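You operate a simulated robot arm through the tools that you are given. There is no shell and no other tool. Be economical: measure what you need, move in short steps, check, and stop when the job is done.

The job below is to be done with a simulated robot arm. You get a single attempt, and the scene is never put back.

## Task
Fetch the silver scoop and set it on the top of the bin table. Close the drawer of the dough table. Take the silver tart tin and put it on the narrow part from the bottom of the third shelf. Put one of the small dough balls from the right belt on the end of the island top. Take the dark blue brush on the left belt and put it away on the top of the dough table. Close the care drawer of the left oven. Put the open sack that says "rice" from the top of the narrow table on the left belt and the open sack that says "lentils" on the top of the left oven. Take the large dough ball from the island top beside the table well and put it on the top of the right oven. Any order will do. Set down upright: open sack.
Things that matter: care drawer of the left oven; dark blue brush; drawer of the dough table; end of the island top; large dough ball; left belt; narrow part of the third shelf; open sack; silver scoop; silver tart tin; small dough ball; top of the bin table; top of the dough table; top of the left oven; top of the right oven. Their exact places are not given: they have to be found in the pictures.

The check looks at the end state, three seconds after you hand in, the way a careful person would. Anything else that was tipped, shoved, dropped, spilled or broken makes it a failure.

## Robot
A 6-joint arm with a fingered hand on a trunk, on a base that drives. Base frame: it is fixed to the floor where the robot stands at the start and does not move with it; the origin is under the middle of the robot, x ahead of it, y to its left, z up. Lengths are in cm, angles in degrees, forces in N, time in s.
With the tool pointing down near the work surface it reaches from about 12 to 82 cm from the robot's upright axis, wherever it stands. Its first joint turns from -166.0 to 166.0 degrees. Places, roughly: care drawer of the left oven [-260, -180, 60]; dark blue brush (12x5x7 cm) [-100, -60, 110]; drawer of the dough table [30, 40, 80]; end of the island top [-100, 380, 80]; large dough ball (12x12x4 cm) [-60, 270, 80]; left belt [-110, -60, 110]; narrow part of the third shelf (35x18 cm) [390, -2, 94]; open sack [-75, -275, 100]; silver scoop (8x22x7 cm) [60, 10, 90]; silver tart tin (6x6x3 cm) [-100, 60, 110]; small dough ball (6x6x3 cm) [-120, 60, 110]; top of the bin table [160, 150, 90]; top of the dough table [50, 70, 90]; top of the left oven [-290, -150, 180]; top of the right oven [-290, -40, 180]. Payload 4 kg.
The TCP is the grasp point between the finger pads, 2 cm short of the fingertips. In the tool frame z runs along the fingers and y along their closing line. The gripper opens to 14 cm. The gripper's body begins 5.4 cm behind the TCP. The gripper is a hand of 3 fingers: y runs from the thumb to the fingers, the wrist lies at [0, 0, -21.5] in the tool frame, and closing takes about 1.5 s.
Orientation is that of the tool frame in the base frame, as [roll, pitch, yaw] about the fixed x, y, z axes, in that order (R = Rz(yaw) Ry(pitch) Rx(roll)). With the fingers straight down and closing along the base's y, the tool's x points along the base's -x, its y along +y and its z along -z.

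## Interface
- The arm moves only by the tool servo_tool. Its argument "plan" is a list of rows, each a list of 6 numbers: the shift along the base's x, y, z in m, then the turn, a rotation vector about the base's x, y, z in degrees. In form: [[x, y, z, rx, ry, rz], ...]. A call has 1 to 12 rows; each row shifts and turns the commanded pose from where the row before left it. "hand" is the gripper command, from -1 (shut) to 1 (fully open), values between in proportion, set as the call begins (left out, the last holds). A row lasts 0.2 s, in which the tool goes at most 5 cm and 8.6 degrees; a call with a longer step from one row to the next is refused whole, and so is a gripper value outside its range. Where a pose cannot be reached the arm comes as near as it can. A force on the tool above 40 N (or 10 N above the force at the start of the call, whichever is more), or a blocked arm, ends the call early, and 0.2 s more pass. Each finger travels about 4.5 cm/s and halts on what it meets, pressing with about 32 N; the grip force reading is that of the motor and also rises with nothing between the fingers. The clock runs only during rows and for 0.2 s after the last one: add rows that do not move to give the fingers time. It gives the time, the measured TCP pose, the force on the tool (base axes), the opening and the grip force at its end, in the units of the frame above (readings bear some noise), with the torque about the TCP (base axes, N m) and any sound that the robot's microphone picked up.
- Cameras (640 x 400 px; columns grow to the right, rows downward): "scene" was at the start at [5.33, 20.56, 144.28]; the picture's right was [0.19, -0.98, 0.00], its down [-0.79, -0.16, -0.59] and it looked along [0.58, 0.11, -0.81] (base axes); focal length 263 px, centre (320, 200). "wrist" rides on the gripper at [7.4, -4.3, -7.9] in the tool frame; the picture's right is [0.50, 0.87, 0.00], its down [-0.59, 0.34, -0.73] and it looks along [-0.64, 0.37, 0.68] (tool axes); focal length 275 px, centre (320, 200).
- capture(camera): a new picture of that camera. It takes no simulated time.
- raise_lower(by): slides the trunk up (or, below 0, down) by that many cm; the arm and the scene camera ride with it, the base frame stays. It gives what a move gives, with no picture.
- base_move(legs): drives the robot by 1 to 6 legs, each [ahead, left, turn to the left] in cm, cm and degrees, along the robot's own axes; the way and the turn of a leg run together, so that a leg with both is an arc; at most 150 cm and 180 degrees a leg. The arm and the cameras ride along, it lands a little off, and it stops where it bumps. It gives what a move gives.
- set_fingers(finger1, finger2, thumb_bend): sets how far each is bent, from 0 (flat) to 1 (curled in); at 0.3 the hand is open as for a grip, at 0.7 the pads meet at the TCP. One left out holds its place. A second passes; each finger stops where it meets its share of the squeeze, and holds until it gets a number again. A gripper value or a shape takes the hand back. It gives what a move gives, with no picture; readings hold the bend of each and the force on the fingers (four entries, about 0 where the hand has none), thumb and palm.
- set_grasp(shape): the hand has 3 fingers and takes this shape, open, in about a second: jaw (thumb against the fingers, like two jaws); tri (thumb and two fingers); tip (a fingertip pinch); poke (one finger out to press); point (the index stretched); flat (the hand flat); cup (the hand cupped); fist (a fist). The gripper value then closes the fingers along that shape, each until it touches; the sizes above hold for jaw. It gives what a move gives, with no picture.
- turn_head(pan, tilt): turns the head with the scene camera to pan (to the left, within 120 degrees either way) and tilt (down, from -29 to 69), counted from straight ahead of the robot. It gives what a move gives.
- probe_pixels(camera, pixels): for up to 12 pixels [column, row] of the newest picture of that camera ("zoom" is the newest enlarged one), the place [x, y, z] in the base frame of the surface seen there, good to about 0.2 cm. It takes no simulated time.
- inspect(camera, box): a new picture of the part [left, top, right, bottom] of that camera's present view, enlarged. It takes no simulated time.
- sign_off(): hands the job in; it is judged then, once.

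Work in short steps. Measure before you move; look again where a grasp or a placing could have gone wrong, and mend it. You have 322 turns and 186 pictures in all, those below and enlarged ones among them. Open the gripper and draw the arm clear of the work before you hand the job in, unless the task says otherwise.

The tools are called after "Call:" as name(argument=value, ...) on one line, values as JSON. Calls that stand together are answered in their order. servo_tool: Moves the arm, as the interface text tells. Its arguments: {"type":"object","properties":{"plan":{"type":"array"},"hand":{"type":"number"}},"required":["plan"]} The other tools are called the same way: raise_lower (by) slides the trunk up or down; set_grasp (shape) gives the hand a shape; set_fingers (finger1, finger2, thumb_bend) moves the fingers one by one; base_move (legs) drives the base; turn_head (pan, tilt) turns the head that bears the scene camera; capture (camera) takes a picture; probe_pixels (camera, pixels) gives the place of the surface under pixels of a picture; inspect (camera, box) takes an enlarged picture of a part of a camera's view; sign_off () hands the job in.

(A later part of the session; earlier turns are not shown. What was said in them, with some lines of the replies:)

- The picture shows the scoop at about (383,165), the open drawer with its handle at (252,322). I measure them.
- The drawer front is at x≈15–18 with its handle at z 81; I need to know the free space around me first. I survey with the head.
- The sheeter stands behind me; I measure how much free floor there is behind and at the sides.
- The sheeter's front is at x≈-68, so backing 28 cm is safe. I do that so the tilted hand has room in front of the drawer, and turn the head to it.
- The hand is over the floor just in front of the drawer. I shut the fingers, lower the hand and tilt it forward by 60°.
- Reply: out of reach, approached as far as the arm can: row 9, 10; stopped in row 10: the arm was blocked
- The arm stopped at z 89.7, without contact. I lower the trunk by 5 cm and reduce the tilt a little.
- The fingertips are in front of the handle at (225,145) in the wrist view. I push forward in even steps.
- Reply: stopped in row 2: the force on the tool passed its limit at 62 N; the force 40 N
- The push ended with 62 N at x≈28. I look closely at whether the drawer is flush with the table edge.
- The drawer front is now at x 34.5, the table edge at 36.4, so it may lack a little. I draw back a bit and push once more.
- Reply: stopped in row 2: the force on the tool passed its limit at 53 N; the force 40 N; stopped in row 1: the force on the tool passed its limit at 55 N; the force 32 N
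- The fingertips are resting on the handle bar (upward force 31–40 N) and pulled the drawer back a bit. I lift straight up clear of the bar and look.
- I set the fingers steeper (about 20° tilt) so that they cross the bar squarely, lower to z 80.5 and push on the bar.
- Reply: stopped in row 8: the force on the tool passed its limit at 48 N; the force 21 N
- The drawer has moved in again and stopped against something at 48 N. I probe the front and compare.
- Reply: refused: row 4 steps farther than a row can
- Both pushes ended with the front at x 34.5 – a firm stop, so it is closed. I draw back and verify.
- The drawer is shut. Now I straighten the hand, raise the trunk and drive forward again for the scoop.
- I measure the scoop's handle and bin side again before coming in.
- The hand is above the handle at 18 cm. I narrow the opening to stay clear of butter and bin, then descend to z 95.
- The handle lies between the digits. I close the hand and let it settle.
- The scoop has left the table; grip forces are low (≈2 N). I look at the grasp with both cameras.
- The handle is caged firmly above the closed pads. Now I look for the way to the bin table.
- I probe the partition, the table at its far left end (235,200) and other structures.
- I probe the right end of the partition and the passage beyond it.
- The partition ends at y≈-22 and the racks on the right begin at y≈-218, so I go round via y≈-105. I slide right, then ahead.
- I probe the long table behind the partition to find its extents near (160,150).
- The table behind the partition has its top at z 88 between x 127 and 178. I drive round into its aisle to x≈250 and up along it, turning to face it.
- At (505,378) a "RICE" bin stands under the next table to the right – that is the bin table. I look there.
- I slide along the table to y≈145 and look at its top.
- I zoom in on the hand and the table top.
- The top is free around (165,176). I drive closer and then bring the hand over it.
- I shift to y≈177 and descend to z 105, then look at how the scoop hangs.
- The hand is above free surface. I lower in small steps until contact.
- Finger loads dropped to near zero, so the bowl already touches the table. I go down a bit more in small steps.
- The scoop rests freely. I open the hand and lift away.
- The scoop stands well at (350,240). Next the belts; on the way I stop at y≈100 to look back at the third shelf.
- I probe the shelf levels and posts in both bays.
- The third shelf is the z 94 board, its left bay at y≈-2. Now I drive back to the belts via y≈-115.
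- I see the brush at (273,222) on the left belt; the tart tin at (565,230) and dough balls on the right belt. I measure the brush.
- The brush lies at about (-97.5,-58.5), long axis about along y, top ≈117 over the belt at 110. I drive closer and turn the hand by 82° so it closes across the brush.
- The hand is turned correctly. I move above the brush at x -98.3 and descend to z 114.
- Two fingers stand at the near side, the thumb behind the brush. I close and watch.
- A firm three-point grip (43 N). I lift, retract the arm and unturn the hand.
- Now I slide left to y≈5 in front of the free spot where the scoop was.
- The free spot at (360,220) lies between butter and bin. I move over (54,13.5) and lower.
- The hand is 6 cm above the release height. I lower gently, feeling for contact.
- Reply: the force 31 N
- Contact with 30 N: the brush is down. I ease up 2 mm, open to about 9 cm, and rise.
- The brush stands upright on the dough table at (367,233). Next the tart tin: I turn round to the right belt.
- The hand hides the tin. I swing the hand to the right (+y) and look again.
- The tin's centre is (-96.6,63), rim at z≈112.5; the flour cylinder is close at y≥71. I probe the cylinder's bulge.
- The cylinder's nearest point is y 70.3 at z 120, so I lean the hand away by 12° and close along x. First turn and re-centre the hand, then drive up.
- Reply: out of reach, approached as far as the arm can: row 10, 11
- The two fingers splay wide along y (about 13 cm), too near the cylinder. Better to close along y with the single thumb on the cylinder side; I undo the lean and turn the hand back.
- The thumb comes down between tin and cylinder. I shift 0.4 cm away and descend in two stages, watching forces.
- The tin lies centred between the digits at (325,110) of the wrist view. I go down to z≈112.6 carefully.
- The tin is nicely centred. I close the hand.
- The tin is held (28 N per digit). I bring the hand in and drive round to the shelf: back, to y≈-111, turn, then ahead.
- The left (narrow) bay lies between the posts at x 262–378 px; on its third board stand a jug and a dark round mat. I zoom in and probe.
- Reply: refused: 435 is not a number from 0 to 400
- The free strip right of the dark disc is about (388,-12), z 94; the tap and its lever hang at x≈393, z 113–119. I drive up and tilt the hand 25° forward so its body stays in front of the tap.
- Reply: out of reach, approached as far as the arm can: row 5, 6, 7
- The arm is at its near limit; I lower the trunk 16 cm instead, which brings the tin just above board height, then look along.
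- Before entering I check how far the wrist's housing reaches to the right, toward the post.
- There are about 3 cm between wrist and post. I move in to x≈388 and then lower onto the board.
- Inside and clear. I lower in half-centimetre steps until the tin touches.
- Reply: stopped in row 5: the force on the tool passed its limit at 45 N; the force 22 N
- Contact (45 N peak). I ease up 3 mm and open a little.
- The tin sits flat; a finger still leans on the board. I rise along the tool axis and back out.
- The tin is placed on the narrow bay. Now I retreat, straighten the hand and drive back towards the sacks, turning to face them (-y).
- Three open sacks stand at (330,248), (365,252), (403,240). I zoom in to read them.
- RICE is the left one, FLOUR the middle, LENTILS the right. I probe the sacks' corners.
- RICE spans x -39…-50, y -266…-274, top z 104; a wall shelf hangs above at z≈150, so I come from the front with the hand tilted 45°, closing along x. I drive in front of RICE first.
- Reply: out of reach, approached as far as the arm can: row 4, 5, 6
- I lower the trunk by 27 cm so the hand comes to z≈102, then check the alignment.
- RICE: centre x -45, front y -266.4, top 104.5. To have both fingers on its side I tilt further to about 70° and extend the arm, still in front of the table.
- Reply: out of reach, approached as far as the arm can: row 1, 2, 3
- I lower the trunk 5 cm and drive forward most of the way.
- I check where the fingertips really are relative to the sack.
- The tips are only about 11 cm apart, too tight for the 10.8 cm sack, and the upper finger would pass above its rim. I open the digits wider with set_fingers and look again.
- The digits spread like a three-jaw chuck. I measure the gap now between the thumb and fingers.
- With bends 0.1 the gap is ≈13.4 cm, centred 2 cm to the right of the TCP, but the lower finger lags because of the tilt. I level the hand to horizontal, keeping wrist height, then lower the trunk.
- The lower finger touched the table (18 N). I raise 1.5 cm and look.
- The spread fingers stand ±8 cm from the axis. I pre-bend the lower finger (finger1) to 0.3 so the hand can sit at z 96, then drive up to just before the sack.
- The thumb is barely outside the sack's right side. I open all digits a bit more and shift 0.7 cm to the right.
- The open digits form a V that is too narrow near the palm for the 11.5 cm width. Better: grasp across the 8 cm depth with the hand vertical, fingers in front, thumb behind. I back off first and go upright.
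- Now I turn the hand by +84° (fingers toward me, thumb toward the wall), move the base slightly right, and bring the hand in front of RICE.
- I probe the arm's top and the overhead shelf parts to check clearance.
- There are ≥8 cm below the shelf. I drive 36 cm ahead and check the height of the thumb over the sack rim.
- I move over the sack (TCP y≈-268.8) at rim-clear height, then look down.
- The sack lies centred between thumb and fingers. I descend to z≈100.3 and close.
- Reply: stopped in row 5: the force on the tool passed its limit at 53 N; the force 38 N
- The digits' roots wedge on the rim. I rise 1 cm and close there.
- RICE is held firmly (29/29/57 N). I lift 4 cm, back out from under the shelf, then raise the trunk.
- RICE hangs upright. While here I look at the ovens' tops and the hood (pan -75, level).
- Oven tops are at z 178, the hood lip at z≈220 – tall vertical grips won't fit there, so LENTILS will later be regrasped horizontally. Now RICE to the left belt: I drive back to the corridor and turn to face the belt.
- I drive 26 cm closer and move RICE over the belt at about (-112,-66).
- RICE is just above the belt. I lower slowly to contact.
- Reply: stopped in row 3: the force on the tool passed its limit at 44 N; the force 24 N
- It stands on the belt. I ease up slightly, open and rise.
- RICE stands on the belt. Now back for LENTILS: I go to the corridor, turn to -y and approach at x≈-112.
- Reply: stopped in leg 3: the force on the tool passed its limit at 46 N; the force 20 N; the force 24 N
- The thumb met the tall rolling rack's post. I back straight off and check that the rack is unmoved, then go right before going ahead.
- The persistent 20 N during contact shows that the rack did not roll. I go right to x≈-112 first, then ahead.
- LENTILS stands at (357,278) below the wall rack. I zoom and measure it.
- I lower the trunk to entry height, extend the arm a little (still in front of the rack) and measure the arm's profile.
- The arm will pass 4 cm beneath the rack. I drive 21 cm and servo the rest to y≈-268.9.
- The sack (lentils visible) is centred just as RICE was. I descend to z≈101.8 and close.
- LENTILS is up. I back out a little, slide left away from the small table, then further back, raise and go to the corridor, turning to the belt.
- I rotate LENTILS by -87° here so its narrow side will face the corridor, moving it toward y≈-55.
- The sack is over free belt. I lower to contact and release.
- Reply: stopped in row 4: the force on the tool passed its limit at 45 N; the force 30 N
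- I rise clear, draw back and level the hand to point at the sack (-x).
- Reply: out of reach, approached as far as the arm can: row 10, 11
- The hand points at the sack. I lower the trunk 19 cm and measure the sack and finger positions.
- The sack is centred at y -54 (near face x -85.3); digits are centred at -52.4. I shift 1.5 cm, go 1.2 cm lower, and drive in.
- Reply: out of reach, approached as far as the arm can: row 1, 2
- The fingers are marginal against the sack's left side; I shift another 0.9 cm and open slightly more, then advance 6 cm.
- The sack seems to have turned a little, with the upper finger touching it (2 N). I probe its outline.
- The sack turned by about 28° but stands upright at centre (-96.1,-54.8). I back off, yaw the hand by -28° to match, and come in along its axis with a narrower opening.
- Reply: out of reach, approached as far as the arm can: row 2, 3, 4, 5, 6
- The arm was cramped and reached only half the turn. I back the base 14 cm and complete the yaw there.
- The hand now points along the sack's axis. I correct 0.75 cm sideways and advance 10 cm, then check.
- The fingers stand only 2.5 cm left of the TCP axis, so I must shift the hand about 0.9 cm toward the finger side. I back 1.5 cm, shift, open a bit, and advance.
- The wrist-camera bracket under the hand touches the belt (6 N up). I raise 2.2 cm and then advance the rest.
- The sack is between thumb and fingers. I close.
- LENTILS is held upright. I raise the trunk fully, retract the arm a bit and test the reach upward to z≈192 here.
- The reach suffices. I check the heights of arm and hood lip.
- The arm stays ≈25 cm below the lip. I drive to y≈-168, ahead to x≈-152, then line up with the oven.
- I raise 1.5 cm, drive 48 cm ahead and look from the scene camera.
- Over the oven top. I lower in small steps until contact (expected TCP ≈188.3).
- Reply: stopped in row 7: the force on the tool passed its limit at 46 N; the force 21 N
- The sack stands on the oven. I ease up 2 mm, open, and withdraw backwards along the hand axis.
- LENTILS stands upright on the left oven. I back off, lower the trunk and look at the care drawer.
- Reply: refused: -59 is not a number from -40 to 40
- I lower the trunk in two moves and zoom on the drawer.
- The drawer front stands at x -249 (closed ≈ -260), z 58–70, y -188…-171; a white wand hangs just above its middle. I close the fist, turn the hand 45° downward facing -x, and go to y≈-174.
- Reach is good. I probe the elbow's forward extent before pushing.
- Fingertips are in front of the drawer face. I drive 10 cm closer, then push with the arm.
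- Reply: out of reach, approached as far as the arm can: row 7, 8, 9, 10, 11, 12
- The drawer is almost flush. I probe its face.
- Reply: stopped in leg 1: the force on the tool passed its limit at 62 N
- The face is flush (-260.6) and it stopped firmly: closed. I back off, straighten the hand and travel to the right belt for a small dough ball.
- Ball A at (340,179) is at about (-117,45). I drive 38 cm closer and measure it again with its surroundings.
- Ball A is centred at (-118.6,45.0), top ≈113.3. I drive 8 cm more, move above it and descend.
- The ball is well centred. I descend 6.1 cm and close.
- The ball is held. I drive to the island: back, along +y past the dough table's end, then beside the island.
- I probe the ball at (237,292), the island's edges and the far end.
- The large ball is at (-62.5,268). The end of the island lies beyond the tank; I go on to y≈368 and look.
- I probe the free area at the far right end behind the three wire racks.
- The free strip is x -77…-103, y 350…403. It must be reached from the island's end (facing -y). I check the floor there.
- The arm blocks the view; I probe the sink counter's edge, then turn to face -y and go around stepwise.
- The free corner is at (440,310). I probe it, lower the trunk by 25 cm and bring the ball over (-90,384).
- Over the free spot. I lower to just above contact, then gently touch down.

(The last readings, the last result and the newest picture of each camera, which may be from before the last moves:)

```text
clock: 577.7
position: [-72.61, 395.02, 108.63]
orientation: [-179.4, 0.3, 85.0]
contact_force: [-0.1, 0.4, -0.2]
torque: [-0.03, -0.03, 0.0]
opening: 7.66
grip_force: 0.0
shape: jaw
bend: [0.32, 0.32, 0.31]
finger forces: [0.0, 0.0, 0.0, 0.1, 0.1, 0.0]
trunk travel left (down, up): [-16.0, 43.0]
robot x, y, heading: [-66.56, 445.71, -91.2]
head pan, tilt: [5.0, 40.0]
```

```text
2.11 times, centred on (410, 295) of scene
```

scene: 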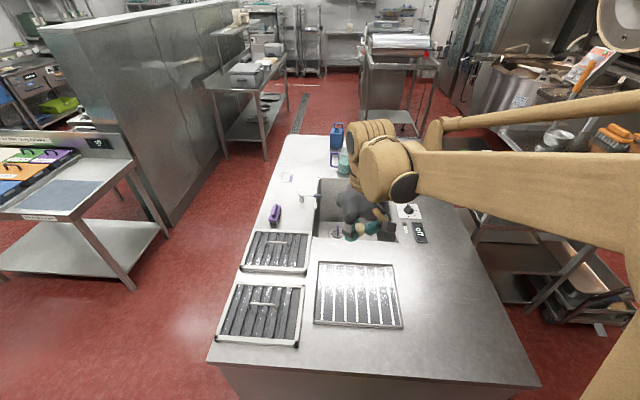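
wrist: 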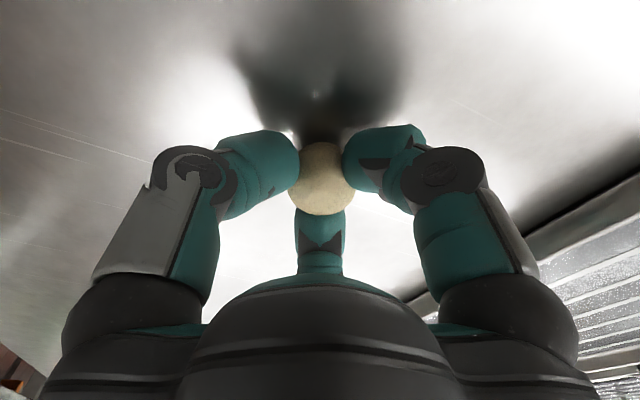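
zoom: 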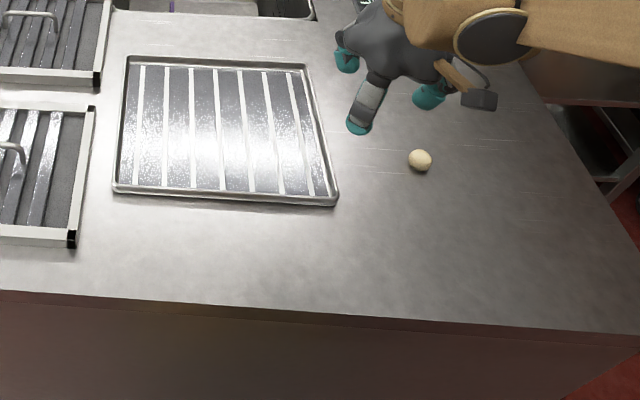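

The small ball rests on the island's end. Now the large ball at (-62.5,268): I go round to the island's other end and face +y from (-60,198).

Call:
raise_lower(by=25)

Call:
base_move(legs=[[0, 98, 0], [150, 0, 1], [97, 0, 0], [0, 0, -90], [0, 0, -90], [0, 88, 0]])

Call:
turn_head(pan=0, tilt=40)

Call:
capture(camera="scene")

```text
clock: 580.3
position: [-72.71, 394.86, 133.69]
orientation: [-179.4, 0.3, 85.1]
contact_force: [0.1, 0.4, 0.0]
torque: [0.02, 0.04, 0.01]
opening: 7.68
grip_force: 0.0
shape: jaw
bend: [0.32, 0.32, 0.31]
finger forces: [0.1, 0.1, 0.0, 0.0, 0.0, 0.0]
trunk travel left (down, up): [-41.0, 18.0]
robot x, y, heading: [-66.8, 446.0, -91.0]
head pan, tilt: [5.0, 40.0]
```

```text
clock: 608.8
position: [-55.31, 251.12, 133.77]
orientation: [-179.4, 0.3, -95.6]
contact_force: [-0.4, 0.3, -0.4]
torque: [-0.03, -0.07, -0.05]
opening: 7.67
grip_force: 0.1
shape: jaw
bend: [0.32, 0.32, 0.31]
finger forces: [0.0, 0.0, 0.0, 0.1, 0.0, 0.1]
trunk travel left (down, up): [-41.0, 18.0]
robot x, y, heading: [-61.45, 200.08, 88.3]
head pan, tilt: [5.0, 40.0]
```

```text
clock: 609.5
position: [-55.17, 251.16, 133.71]
orientation: [-179.4, 0.4, -95.6]
contact_force: [0.3, -0.6, -1.3]
torque: [0.0, -0.03, 0.0]
opening: 7.68
grip_force: 0.1
shape: jaw
bend: [0.32, 0.32, 0.31]
finger forces: [0.0, 0.0, 0.1, 0.1, 0.0, 0.1]
trunk travel left (down, up): [-41.0, 18.0]
robot x, y, heading: [-62.0, 200.39, 88.3]
head pan, tilt: [0.0, 40.0]
```

```text
31 pictures are left
```

scene: 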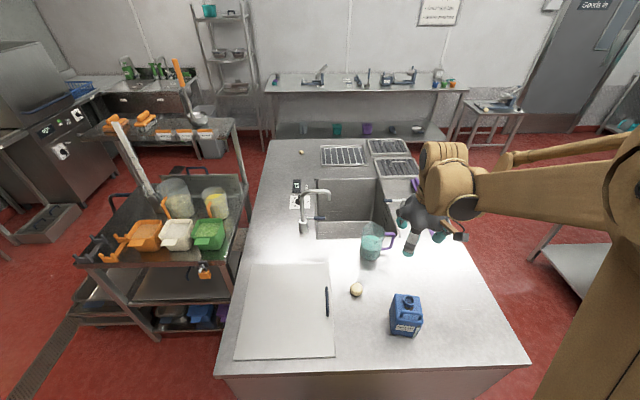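

The ball is at (356,290). I zoom and measure its size and neighbours.

Call:
inspect(camera="scene", box=[310, 210, 450, 340])

Call:
probe_pixels(camera="scene", pixels=[[356, 288], [350, 290], [362, 290], [356, 296], [356, 284], [375, 245], [405, 310], [392, 305], [328, 300], [365, 258]])

```text
3.08 times, centred on (380, 275) of scene
```

zoom: 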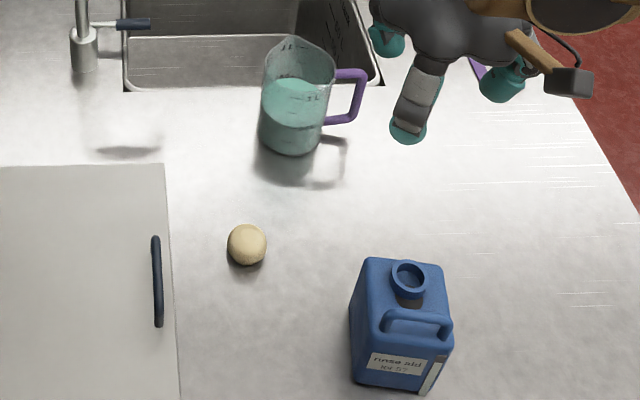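

```text
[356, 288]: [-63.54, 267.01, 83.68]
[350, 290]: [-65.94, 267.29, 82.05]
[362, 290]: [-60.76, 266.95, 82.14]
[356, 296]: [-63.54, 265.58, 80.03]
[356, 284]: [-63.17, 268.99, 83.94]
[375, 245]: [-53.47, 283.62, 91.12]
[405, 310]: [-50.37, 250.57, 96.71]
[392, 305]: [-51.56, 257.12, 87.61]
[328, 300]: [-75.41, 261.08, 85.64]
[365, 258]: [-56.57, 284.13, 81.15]
```

The ball (≈6 cm) is centred at (-63.3,268). I move above it, lower the trunk 24 cm and look.

Call:
servo_tool(plan=[[-0.02, 0.04, 0, 0, 0, 0], [-0.02, 0.04, 0, 0, 0, 0], [-0.02, 0.04, 0, 0, 0, 0], [-0.02, 0.045, 0, 0, 0, 0], [-0.002, 0.003, 0, 0, 0, 0], [0, 0, 0, 0, 0, 0]], hand=0.25)

Call:
raise_lower(by=-26)

Call:
servo_tool(plan=[[0, 0, -0.04, 0, 0, 0], [0, 0, -0.04, 0, 0, 0], [0, 0, -0.04, 0, 0, 0], [0, 0, -0.04, 0, 0, 0], [0, 0, 0, 0, 0, 0]])

Call:
capture(camera="wrist")

```text
clock: 610.9
position: [-63.32, 268.16, 133.7]
orientation: [-179.4, 0.3, -95.6]
contact_force: [-0.3, 1.2, -0.3]
torque: [-0.02, 0.01, 0.02]
opening: 8.73
grip_force: 0.0
shape: jaw
bend: [0.3, 0.3, 0.28]
finger forces: [0.0, 0.1, 0.0, 0.0, 0.0, 0.0]
trunk travel left (down, up): [-41.0, 18.0]
robot x, y, heading: [-61.83, 200.27, 88.2]
head pan, tilt: [0.0, 40.0]
```

```text
clock: 613.5
position: [-63.33, 267.99, 107.56]
orientation: [-179.5, 0.2, -95.6]
contact_force: [1.1, 0.2, 0.2]
torque: [0.01, 0.0, 0.02]
opening: 8.73
grip_force: 0.0
shape: jaw
bend: [0.3, 0.3, 0.28]
finger forces: [0.0, 0.0, 0.0, 0.0, 0.0, 0.0]
trunk travel left (down, up): [-15.0, 44.0]
robot x, y, heading: [-61.91, 200.49, 88.4]
head pan, tilt: [0.0, 40.0]
```

```text
clock: 614.7
position: [-63.23, 268.14, 91.74]
orientation: [-179.4, 0.2, -95.6]
contact_force: [-0.5, -0.3, 0.5]
torque: [-0.01, -0.01, 0.01]
opening: 8.7
grip_force: 0.0
shape: jaw
bend: [0.3, 0.3, 0.28]
finger forces: [0.0, 0.0, 0.0, 0.1, 0.0, 0.0]
trunk travel left (down, up): [-15.0, 44.0]
robot x, y, heading: [-61.61, 200.03, 88.4]
head pan, tilt: [0.0, 40.0]
```

```text
29 pictures are left
```

wrist: 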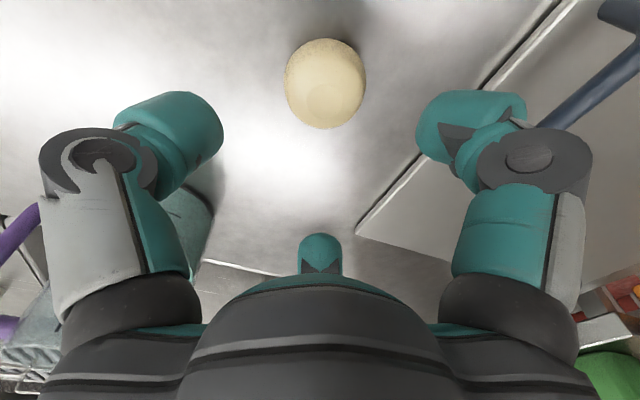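

Centred. I descend to z≈82.7, close and lift.

Call:
servo_tool(plan=[[0, 0, -0.035, 0, 0, 0], [0, 0, -0.03, 0, 0, 0], [0, 0, -0.015, 0, 0, 0], [0, 0, -0.009, 0, 0, 0], [0, 0, 0, 0, 0, 0]])

Call:
servo_tool(plan=[[0, 0, 0, 0, 0, 0], [0, 0, 0, 0, 0, 0], [0, 0, 0, 0, 0, 0], [0, 0, 0, 0, 0, 0], [0, 0, 0, 0, 0, 0], [0, 0, 0, 0, 0, 0], [0, 0, 0, 0, 0, 0]], hand=-1)

Call:
servo_tool(plan=[[0, 0, 0.02, 0, 0, 0], [0, 0, 0.04, 0, 0, 0], [0, 0, 0.04, 0, 0, 0], [0, 0, 0.04, 0, 0, 0], [0, 0, 0.04, 0, 0, 0], [0, 0, 0.04, 0, 0, 0], [0, 0, 0, 0, 0, 0]])

Call:
capture(camera="wrist")

```text
clock: 615.9
position: [-63.46, 268.12, 82.73]
orientation: [-179.4, 0.2, -95.5]
contact_force: [0.4, -0.1, 0.5]
torque: [-0.04, -0.01, -0.02]
opening: 8.69
grip_force: 0.1
shape: jaw
bend: [0.3, 0.3, 0.28]
finger forces: [0.1, 0.0, 0.1, 0.0, 0.1, 0.0]
trunk travel left (down, up): [-15.0, 44.0]
robot x, y, heading: [-61.77, 200.35, 88.4]
head pan, tilt: [0.0, 40.0]
```

```text
clock: 617.5
position: [-63.29, 268.16, 82.9]
orientation: [-179.4, 0.3, -95.7]
contact_force: [0.1, -0.4, 0.6]
torque: [-0.02, 0.01, -0.01]
opening: 4.58
grip_force: 31.8
shape: jaw
bend: [0.42, 0.43, 0.41]
finger forces: [28.0, 28.1, 0.0, 0.1, 28.8, 0.0]
trunk travel left (down, up): [-15.0, 44.0]
robot x, y, heading: [-62.07, 200.22, 88.3]
head pan, tilt: [0.0, 40.0]
```

```text
clock: 619.1
position: [-63.16, 267.98, 104.91]
orientation: [-179.4, 0.4, -95.6]
contact_force: [-0.4, 0.3, -1.2]
torque: [0.01, 0.04, -0.01]
opening: 4.6
grip_force: 31.4
shape: jaw
bend: [0.42, 0.43, 0.41]
finger forces: [27.9, 28.2, 0.0, 0.0, 28.7, 0.0]
trunk travel left (down, up): [-15.0, 44.0]
robot x, y, heading: [-61.7, 200.56, 88.4]
head pan, tilt: [0.0, 40.0]
```

```text
28 pictures are left
```

wrist: 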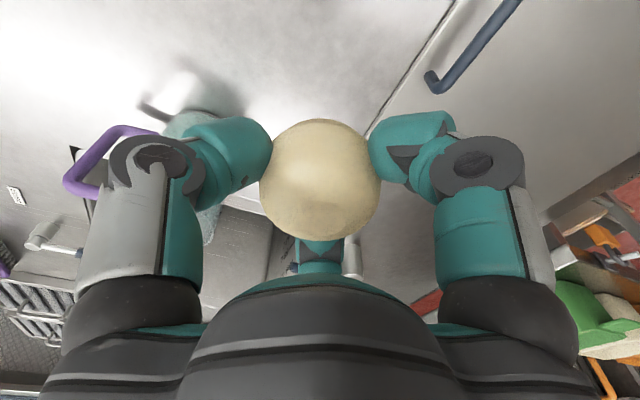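

The large ball is held. I raise the trunk, retract a bit, and begin the way round to the right oven: first to the corridor, turned to face -x.

Call:
raise_lower(by=40)

Call:
servo_tool(plan=[[0, -0.04, 0, 0, 0, 0], [0, -0.04, 0, 0, 0, 0], [0, -0.04, 0, 0, 0, 0], [0, -0.02, 0, 0, 0, 0]])

Call:
base_move(legs=[[0, -93, 0], [0, 0, 91.5], [34, 0, 0], [0, 150, 0], [0, 150, 0]])

Call:
base_move(legs=[[0, 68, 0], [150, 0, 0], [42, 0, 0]])

Call:
turn_head(pan=-50, tilt=25)

Call:
capture(camera="scene")

```text
clock: 623.0
position: [-62.97, 267.91, 144.65]
orientation: [-179.4, 0.3, -95.6]
contact_force: [-0.6, 0.2, 0.1]
torque: [-0.01, -0.02, -0.03]
opening: 4.56
grip_force: 31.8
shape: jaw
bend: [0.42, 0.43, 0.41]
finger forces: [27.9, 28.2, 0.0, 0.1, 28.7, 0.1]
trunk travel left (down, up): [-55.0, 4.0]
robot x, y, heading: [-61.66, 200.38, 88.7]
head pan, tilt: [0.0, 40.0]
```

```text
clock: 624.0
position: [-63.05, 253.75, 144.8]
orientation: [-179.4, 0.3, -95.6]
contact_force: [-0.5, -0.4, -1.4]
torque: [0.0, -0.02, 0.02]
opening: 4.58
grip_force: 32.1
shape: jaw
bend: [0.42, 0.43, 0.41]
finger forces: [27.9, 28.3, 0.1, 0.0, 28.7, 0.0]
trunk travel left (down, up): [-55.0, 4.0]
robot x, y, heading: [-61.87, 200.43, 88.2]
head pan, tilt: [0.0, 40.0]
```

```text
clock: 648.6
position: [-58.67, -104.4, 144.74]
orientation: [-179.4, 0.4, -4.0]
contact_force: [-0.7, -0.6, -0.2]
torque: [-0.02, -0.02, 0.02]
opening: 4.55
grip_force: 31.8
shape: jaw
bend: [0.42, 0.43, 0.41]
finger forces: [27.4, 28.7, 0.0, 0.0, 28.5, 0.1]
trunk travel left (down, up): [-55.0, 4.0]
robot x, y, heading: [-5.21, -101.91, 179.6]
head pan, tilt: [0.0, 40.0]
```

```text
clock: 661.5
position: [-251.11, -164.32, 144.65]
orientation: [-179.4, 0.4, -5.9]
contact_force: [0.0, 1.0, -1.2]
torque: [-0.02, -0.01, -0.03]
opening: 4.57
grip_force: 32.0
shape: jaw
bend: [0.42, 0.43, 0.41]
finger forces: [27.5, 28.6, 0.1, 0.1, 28.5, 0.0]
trunk travel left (down, up): [-55.0, 4.0]
robot x, y, heading: [-197.42, -163.54, 177.7]
head pan, tilt: [0.0, 40.0]
```

```text
clock: 662.7
position: [-251.21, -164.49, 144.63]
orientation: [-179.5, 0.3, -6.1]
contact_force: [0.3, 0.0, -1.2]
torque: [-0.03, 0.01, -0.03]
opening: 4.56
grip_force: 32.1
shape: jaw
bend: [0.42, 0.43, 0.41]
finger forces: [27.4, 28.6, 0.1, 0.0, 28.5, 0.0]
trunk travel left (down, up): [-55.0, 4.0]
robot x, y, heading: [-197.41, -163.34, 178.0]
head pan, tilt: [-50.0, 25.0]
```

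```text
27 pictures are left
```

scene: 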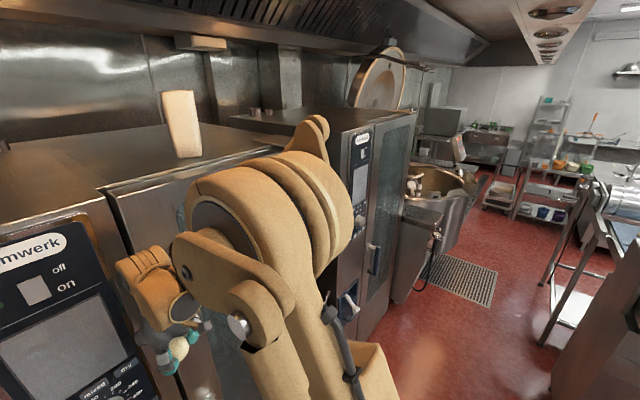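

The hand is close to the oven doors; I retract it 10 cm, back the base 8 cm, then slide to y≈-40.

Call:
servo_tool(plan=[[0.04, 0, 0, 0, 0, 0], [0.04, 0, 0, 0, 0, 0], [0.03, 0, 0, 0, 0, 0], [0, 0, 0, 0, 0, 0]])

Call:
base_move(legs=[[-8, 0, 2], [0, -70, 0], [0, -52, 0]])

Call:
turn_head(pan=0, tilt=15)

Call:
capture(camera="scene")

```text
clock: 663.7
position: [-240.21, -164.35, 144.76]
orientation: [-179.4, 0.4, -6.0]
contact_force: [0.1, 0.2, -0.8]
torque: [0.02, -0.02, 0.0]
opening: 4.58
grip_force: 31.8
shape: jaw
bend: [0.42, 0.43, 0.41]
finger forces: [27.4, 28.7, 0.0, 0.1, 28.4, 0.0]
trunk travel left (down, up): [-55.0, 4.0]
robot x, y, heading: [-197.68, -163.33, 177.6]
head pan, tilt: [-50.0, 25.0]
```

```text
clock: 670.8
position: [-232.4, -44.61, 144.72]
orientation: [-179.4, 0.4, -3.2]
contact_force: [0.3, -0.7, -0.7]
torque: [0.01, -0.03, -0.03]
opening: 4.56
grip_force: 32.0
shape: jaw
bend: [0.42, 0.43, 0.41]
finger forces: [27.6, 28.6, 0.0, 0.0, 28.4, 0.0]
trunk travel left (down, up): [-55.0, 4.0]
robot x, y, heading: [-189.88, -41.61, -179.5]
head pan, tilt: [-50.0, 25.0]
```

```text
clock: 672.0
position: [-232.3, -44.74, 144.76]
orientation: [-179.4, 0.3, -3.2]
contact_force: [0.6, 0.0, -0.3]
torque: [-0.03, -0.01, 0.01]
opening: 4.59
grip_force: 31.8
shape: jaw
bend: [0.42, 0.43, 0.41]
finger forces: [27.5, 28.6, 0.0, 0.0, 28.6, 0.0]
trunk travel left (down, up): [-55.0, 4.0]
robot x, y, heading: [-189.9, -41.65, -179.5]
head pan, tilt: [0.0, 15.0]
```

```text
26 pictures are left
```

scene: 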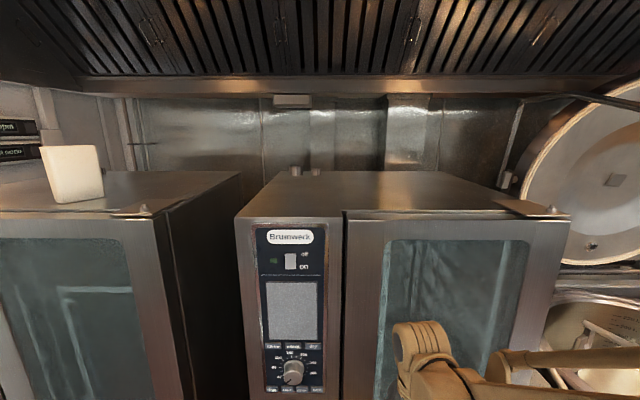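

The right oven's top is free. I raise the ball to z≈186 here (in front of the oven) and check the arm against the hood lip.

Call:
raise_lower(by=4)

Call:
servo_tool(plan=[[0, 0, 0.03, 0, 0, 0], [0, 0, 0.035, 0, 0, 0], [0, 0, 0.035, 0, 0, 0], [0, 0, 0.035, 0, 0, 0], [0, 0, 0.035, 0, 0, 0], [0, 0, 0.035, 0, 0, 0], [0, 0, 0.035, 0, 0, 0], [0, 0, 0.035, 0, 0, 0], [0, 0, 0.035, 0, 0, 0], [0, 0, 0.035, 0, 0, 0], [0, 0, 0.03, 0, 0, 0], [0, 0, 0, 0, 0, 0]])

Call:
turn_head(pan=-25, tilt=5)

Call:
capture(camera="scene")

```text
clock: 672.9
position: [-232.36, -44.66, 148.8]
orientation: [-179.4, 0.3, -3.2]
contact_force: [0.6, 0.6, -2.3]
torque: [0.0, -0.01, -0.03]
opening: 4.55
grip_force: 32.4
shape: jaw
bend: [0.42, 0.43, 0.41]
finger forces: [27.5, 28.7, 0.1, 0.0, 28.5, 0.0]
trunk travel left (down, up): [-59.0, 0.0]
robot x, y, heading: [-190.11, -41.42, -179.4]
head pan, tilt: [0.0, 15.0]
```

```text
clock: 675.5
position: [-232.46, -44.81, 186.35]
orientation: [-179.4, 0.2, -3.2]
contact_force: [-0.2, -0.7, -0.4]
torque: [0.04, 0.0, -0.03]
opening: 4.55
grip_force: 31.8
shape: jaw
bend: [0.42, 0.43, 0.41]
finger forces: [27.4, 28.9, 0.0, 0.0, 28.4, 0.1]
trunk travel left (down, up): [-59.0, 0.0]
robot x, y, heading: [-189.91, -41.51, -179.7]
head pan, tilt: [0.0, 15.0]
```

```text
clock: 676.3
position: [-232.35, -44.84, 186.25]
orientation: [-179.4, 0.3, -3.3]
contact_force: [-0.2, -0.3, 0.1]
torque: [0.02, -0.03, 0.01]
opening: 4.57
grip_force: 31.7
shape: jaw
bend: [0.42, 0.43, 0.41]
finger forces: [27.2, 28.9, 0.1, 0.1, 28.4, 0.1]
trunk travel left (down, up): [-59.0, 0.0]
robot x, y, heading: [-189.76, -41.78, -179.1]
head pan, tilt: [-25.0, 5.0]
```

```text
25 pictures are left
```

scene: 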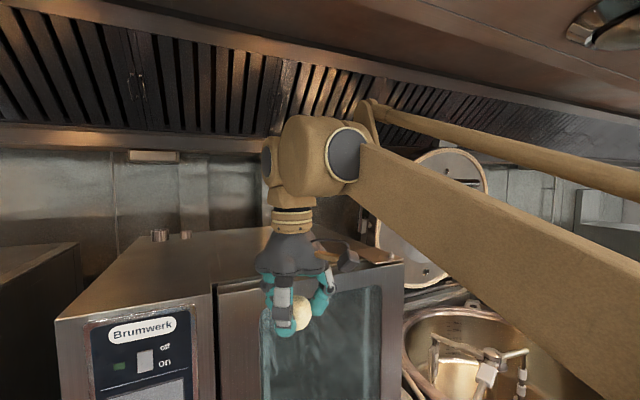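

The arm slopes down toward me, so the lip is clear; the wrist (≈215) stays below the hood filters. I drive 18 cm and extend over the oven top.

Call:
base_move(legs=[[16, 0, 0]])

Call:
servo_tool(plan=[[-0.03, 0, 0, 0, 0, 0], [-0.04, 0, 0, 0, 0, 0], [-0.04, 0, 0, 0, 0, 0], [-0.04, 0, 0, 0, 0, 0], [-0.04, 0, 0, 0, 0, 0], [-0.04, 0, 0, 0, 0, 0], [-0.04, 0, 0, 0, 0, 0], [-0.02, 0, 0, 0, 0, 0], [0, 0, 0, 0, 0, 0]])

Call:
turn_head(pan=-10, tilt=15)

Call:
capture(camera="scene")

```text
clock: 677.8
position: [-248.45, -45.07, 186.3]
orientation: [-179.4, 0.3, -3.0]
contact_force: [0.1, 0.5, -1.2]
torque: [-0.02, 0.04, 0.01]
opening: 4.54
grip_force: 32.5
shape: jaw
bend: [0.42, 0.43, 0.41]
finger forces: [27.3, 28.9, 0.0, 0.0, 28.4, 0.0]
trunk travel left (down, up): [-59.0, 0.0]
robot x, y, heading: [-206.35, -41.74, -179.5]
head pan, tilt: [-25.0, 5.0]
```

```text
clock: 679.8
position: [-270.32, -45.06, 185.08]
orientation: [-179.3, 0.3, -3.0]
contact_force: [-0.2, 0.1, -1.2]
torque: [0.01, 0.01, 0.0]
opening: 4.56
grip_force: 32.0
shape: jaw
bend: [0.42, 0.43, 0.41]
finger forces: [27.0, 29.2, 0.0, 0.0, 28.1, 0.0]
out of reach, approached as far as the arm can: row 6, 7, 8
trunk travel left (down, up): [-59.0, 0.0]
robot x, y, heading: [-206.25, -42.23, -179.3]
head pan, tilt: [-25.0, 5.0]
```

```text
clock: 680.5
position: [-270.27, -45.14, 185.16]
orientation: [-179.3, 0.3, -3.0]
contact_force: [1.4, 0.2, -0.2]
torque: [-0.01, 0.02, -0.04]
opening: 4.55
grip_force: 32.5
shape: jaw
bend: [0.42, 0.43, 0.41]
finger forces: [26.9, 29.2, 0.1, 0.0, 28.3, 0.0]
trunk travel left (down, up): [-59.0, 0.0]
robot x, y, heading: [-205.79, -42.36, -179.1]
head pan, tilt: [-10.0, 15.0]
```

```text
24 pictures are left
```

scene: 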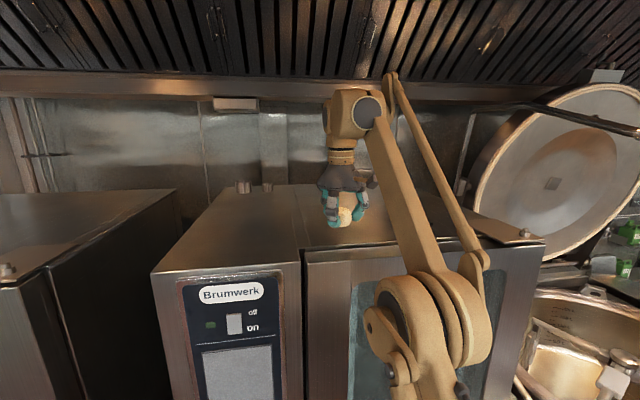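

The arm is stretched. I check the elbow's distance to the oven front before driving further.

Call:
probe_pixels(camera="scene", pixels=[[440, 275], [480, 300], [415, 260], [400, 285], [475, 258], [345, 95], [350, 215]])

```text
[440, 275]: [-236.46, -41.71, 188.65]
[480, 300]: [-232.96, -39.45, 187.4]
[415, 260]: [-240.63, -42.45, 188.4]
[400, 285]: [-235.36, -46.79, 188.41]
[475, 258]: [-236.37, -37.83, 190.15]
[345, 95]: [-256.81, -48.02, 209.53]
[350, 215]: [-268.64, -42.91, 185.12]
```

The elbow is well in front of the oven. I drive 7 cm more, then lower toward contact.

Call:
base_move(legs=[[7, 0, 0]])

Call:
servo_tool(plan=[[0, 0, -0.015, 0, 0, 0], [0, 0, -0.015, 0, 0, 0], [0, 0, -0.006, 0, 0, 0], [0, 0, -0.004, 0, 0, 0], [0, 0, 0, 0, 0, 0]])

Call:
inspect(camera="scene", box=[260, 120, 440, 250])

```text
clock: 681.5
position: [-276.92, -45.28, 185.37]
orientation: [-179.4, 0.5, -3.0]
contact_force: [-0.3, -0.3, -0.2]
torque: [-0.01, 0.02, 0.02]
opening: 4.56
grip_force: 32.1
shape: jaw
bend: [0.42, 0.43, 0.41]
finger forces: [27.0, 29.1, 0.1, 0.0, 28.3, 0.1]
trunk travel left (down, up): [-59.0, 0.0]
robot x, y, heading: [-213.07, -42.05, -179.1]
head pan, tilt: [-10.0, 15.0]
```

```text
clock: 682.8
position: [-277.21, -45.33, 181.08]
orientation: [-179.4, 0.2, -3.0]
contact_force: [0.7, 0.0, -0.1]
torque: [0.0, -0.02, 0.0]
opening: 4.55
grip_force: 32.8
shape: jaw
bend: [0.42, 0.43, 0.41]
finger forces: [27.1, 29.5, 0.0, 0.0, 28.2, 0.0]
trunk travel left (down, up): [-59.0, 0.0]
robot x, y, heading: [-212.95, -41.74, -179.1]
head pan, tilt: [-10.0, 15.0]
```

```text
3.08 times, centred on (350, 185) of scene
```

zoom: 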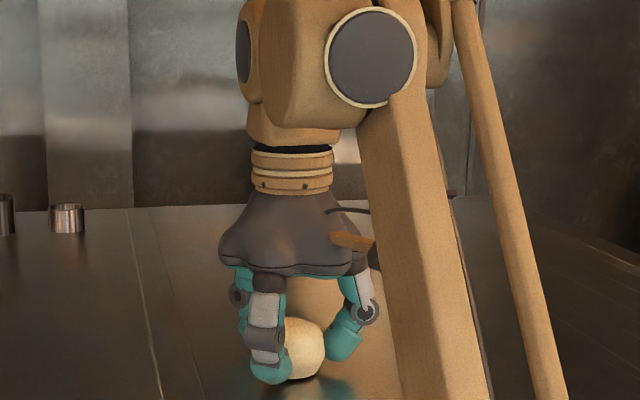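

Just about at the surface. I lower in 2-mm steps to feel contact.

Call:
servo_tool(plan=[[0, 0, -0.002, 0, 0, 0], [0, 0, -0.002, 0, 0, 0], [0, 0, -0.002, 0, 0, 0], [0, 0, -0.002, 0, 0, 0], [0, 0, 0, 0, 0, 0]])

```text
clock: 683.8
position: [-277.12, -45.24, 180.55]
orientation: [-179.4, 0.6, -2.9]
contact_force: [-7.5, -0.5, 33.4]
torque: [0.22, 0.13, 0.06]
opening: 4.77
grip_force: 32.1
shape: jaw
bend: [0.42, 0.42, 0.41]
finger forces: [32.5, 37.5, 0.0, 0.1, 38.7, 0.1]
trunk travel left (down, up): [-59.0, 0.0]
robot x, y, heading: [-212.89, -41.85, -179.0]
head pan, tilt: [-10.0, 15.0]
stopped in row 5: the force on the tool passed its limit at 44 N (the readings are from after the stop); the commanded pose is now the measured one
```

Contact. I ease up 2 mm, open, and rise straight up before withdrawing.

Call:
servo_tool(plan=[[0, 0, 0.002, 0, 0, 0], [0, 0, 0, 0, 0, 0], [0, 0, 0, 0, 0, 0], [0, 0, 0, 0, 0, 0], [0, 0, 0, 0, 0, 0], [0, 0, 0, 0, 0, 0]], hand=0.3)

Call:
servo_tool(plan=[[0, 0, 0.01, 0, 0, 0], [0, 0, 0.02, 0, 0, 0], [0, 0, 0.02, 0, 0, 0], [0, 0, 0.015, 0, 0, 0], [0.01, 0, 0, 0, 0, 0], [0, 0, 0, 0, 0, 0]])

Call:
inspect(camera="scene", box=[260, 120, 440, 250])

```text
clock: 685.2
position: [-277.3, -45.44, 180.67]
orientation: [-179.4, 0.5, -3.0]
contact_force: [0.1, 0.1, 0.6]
torque: [-0.01, 0.0, -0.01]
opening: 9.03
grip_force: 0.0
shape: jaw
bend: [0.29, 0.29, 0.27]
finger forces: [0.0, 0.0, 0.0, 0.1, 0.0, 0.0]
trunk travel left (down, up): [-59.0, 0.0]
robot x, y, heading: [-212.63, -41.72, -179.1]
head pan, tilt: [-10.0, 15.0]
```

```text
clock: 686.6
position: [-276.15, -45.34, 185.41]
orientation: [-179.4, 0.5, -3.0]
contact_force: [0.8, 0.7, -0.2]
torque: [0.02, -0.02, -0.03]
opening: 9.04
grip_force: 0.2
shape: jaw
bend: [0.29, 0.29, 0.27]
finger forces: [0.0, 0.1, 0.0, 0.0, 0.1, 0.0]
out of reach, approached as far as the arm can: row 3, 4
trunk travel left (down, up): [-59.0, 0.0]
robot x, y, heading: [-212.99, -41.63, -179.2]
head pan, tilt: [-10.0, 15.0]
```

```text
3.08 times, centred on (350, 185) of scene
```

zoom: 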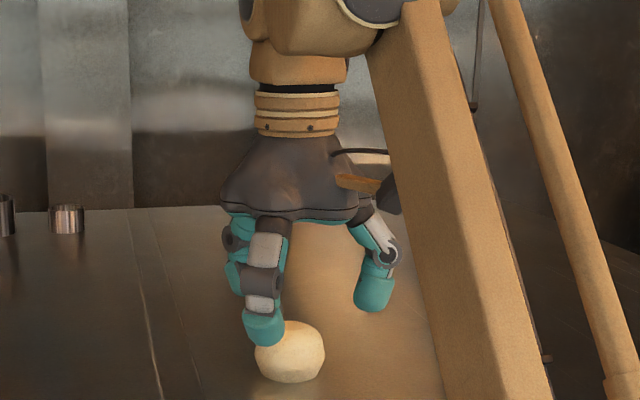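

The ball rests on the oven. I withdraw rising as the reach allows.

Call:
servo_tool(plan=[[0.005, 0, 0.01, 0, 0, 0], [0.01, 0, 0.01, 0, 0, 0], [0.02, 0, 0.01, 0, 0, 0], [0.03, 0, 0.005, 0, 0, 0], [0.04, 0, 0, 0, 0, 0], [0.04, 0, 0, 0, 0, 0], [0.04, 0, 0, 0, 0, 0], [0.04, 0, 0, 0, 0, 0]])

Call:
base_move(legs=[[-18, 0, 0]])

Call:
capture(camera="scene")

```text
clock: 688.4
position: [-261.36, -45.84, 197.65]
orientation: [-179.4, 0.5, -2.9]
contact_force: [0.2, 0.0, 0.3]
torque: [0.01, 0.03, 0.01]
opening: 9.06
grip_force: 0.0
shape: jaw
bend: [0.29, 0.29, 0.27]
finger forces: [0.1, 0.0, 0.0, 0.0, 0.0, 0.0]
out of reach, approached as far as the arm can: row 4, 5, 6, 7, 8
trunk travel left (down, up): [-59.0, 0.0]
robot x, y, heading: [-213.39, -41.97, -179.0]
head pan, tilt: [-10.0, 15.0]
```

```text
clock: 689.9
position: [-244.08, -45.63, 197.54]
orientation: [-179.4, 0.3, -2.9]
contact_force: [0.1, 0.0, 0.0]
torque: [0.0, 0.02, -0.01]
opening: 9.02
grip_force: 0.1
shape: jaw
bend: [0.29, 0.29, 0.27]
finger forces: [0.0, 0.0, 0.0, 0.0, 0.0, 0.1]
trunk travel left (down, up): [-59.0, 0.0]
robot x, y, heading: [-195.53, -41.41, -179.1]
head pan, tilt: [-10.0, 15.0]
```

```text
21 pictures are left
```

scene: 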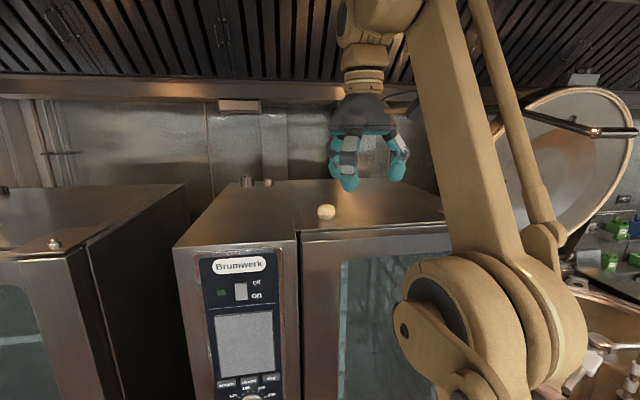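

The large ball lies on the right oven. I lower the arm clear and take last looks at LENTILS, the care drawer and RICE.

Call:
raise_lower(by=-30)

Call:
turn_head(pan=60, tilt=20)

Call:
capture(camera="scene")

Call:
turn_head(pan=120, tilt=35)

Call:
capture(camera="scene")

```text
clock: 692.9
position: [-243.95, -45.7, 167.6]
orientation: [-179.4, 0.3, -2.9]
contact_force: [0.3, 0.2, 1.2]
torque: [-0.01, 0.04, 0.01]
opening: 9.03
grip_force: 0.0
shape: jaw
bend: [0.29, 0.29, 0.27]
finger forces: [0.1, 0.0, 0.0, 0.0, 0.0, 0.1]
trunk travel left (down, up): [-29.0, 30.0]
robot x, y, heading: [-195.13, -41.68, -179.0]
head pan, tilt: [-10.0, 15.0]
```

```text
clock: 694.3
position: [-243.99, -45.67, 167.49]
orientation: [-179.5, 0.3, -2.9]
contact_force: [-0.6, 0.4, 0.3]
torque: [0.0, -0.02, 0.0]
opening: 9.03
grip_force: 0.0
shape: jaw
bend: [0.29, 0.29, 0.27]
finger forces: [0.1, 0.1, 0.1, 0.0, 0.1, 0.1]
trunk travel left (down, up): [-29.0, 30.0]
robot x, y, heading: [-195.08, -41.71, -179.1]
head pan, tilt: [60.0, 20.0]
```

```text
20 pictures are left
```

scene: 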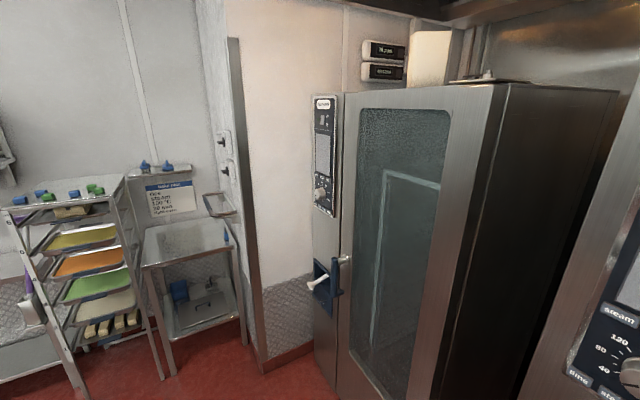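

```text
clock: 695.6
position: [-243.87, -45.58, 167.6]
orientation: [-179.5, 0.3, -2.9]
contact_force: [0.4, 0.7, -0.9]
torque: [0.0, 0.0, 0.0]
opening: 9.03
grip_force: 0.1
shape: jaw
bend: [0.29, 0.29, 0.27]
finger forces: [0.0, 0.0, 0.0, 0.0, 0.1, 0.0]
trunk travel left (down, up): [-29.0, 30.0]
robot x, y, heading: [-195.03, -41.79, -179.0]
head pan, tilt: [120.0, 35.0]
```

```text
19 pictures are left
```

scene: 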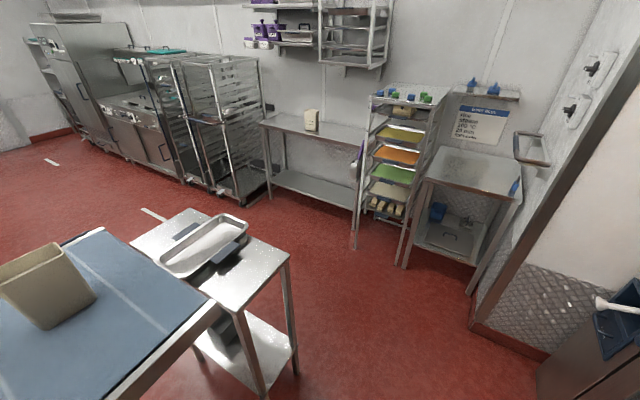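

RICE and LENTILS stand. I zoom on the care drawer at the right edge to be sure.

Call:
turn_head(pan=85, tilt=35)

Call:
capture(camera="scene")

```text
clock: 696.6
position: [-243.83, -45.62, 167.42]
orientation: [-179.4, 0.4, -2.9]
contact_force: [0.2, -0.6, -0.1]
torque: [0.03, 0.02, 0.0]
opening: 9.05
grip_force: 0.0
shape: jaw
bend: [0.29, 0.29, 0.27]
finger forces: [0.1, 0.0, 0.1, 0.1, 0.1, 0.1]
trunk travel left (down, up): [-29.0, 30.0]
robot x, y, heading: [-194.81, -41.74, -179.2]
head pan, tilt: [85.0, 35.0]
```

```text
18 pictures are left
```

scene: 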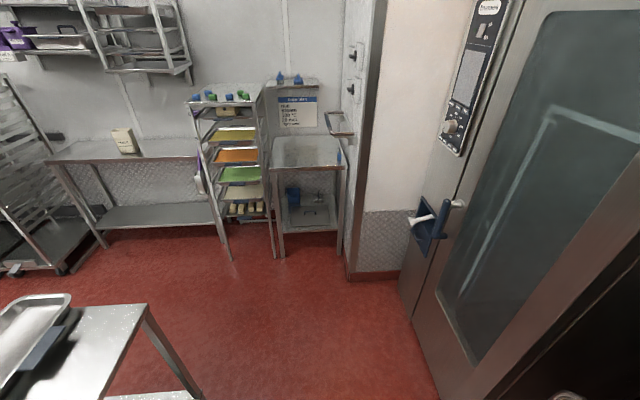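

Everything is in place as far as the pictures show, and the hand is open and clear of the work. I hand in.

Call:
sign_off()

```text
The job is handed in.
```

I handed the job in with all nine items done as far as the last pictures and probes show; the result of the check has not come back.

- **Contact with a rack:** on the way back for the lentils sack, the thumb bumped the tall rolling rack near the narrow table with a 46 N peak. The push-back held steady instead of dropping away, so I believe the rack did not roll.
- **Lentils sack regrasped:** I set it down on the left belt partway, and it turned about 28° while I regrasped it. It stayed upright and now stands upright on the left oven.
- **Dough table drawer:** it stopped firmly on both pushes, with its front about 2 cm proud of the table edge. I took that as closed.
- **Large dough ball:** the one beside the tank measured about 6 cm across, not the 12 cm listed. It was the only one I saw at that spot, so I used it.
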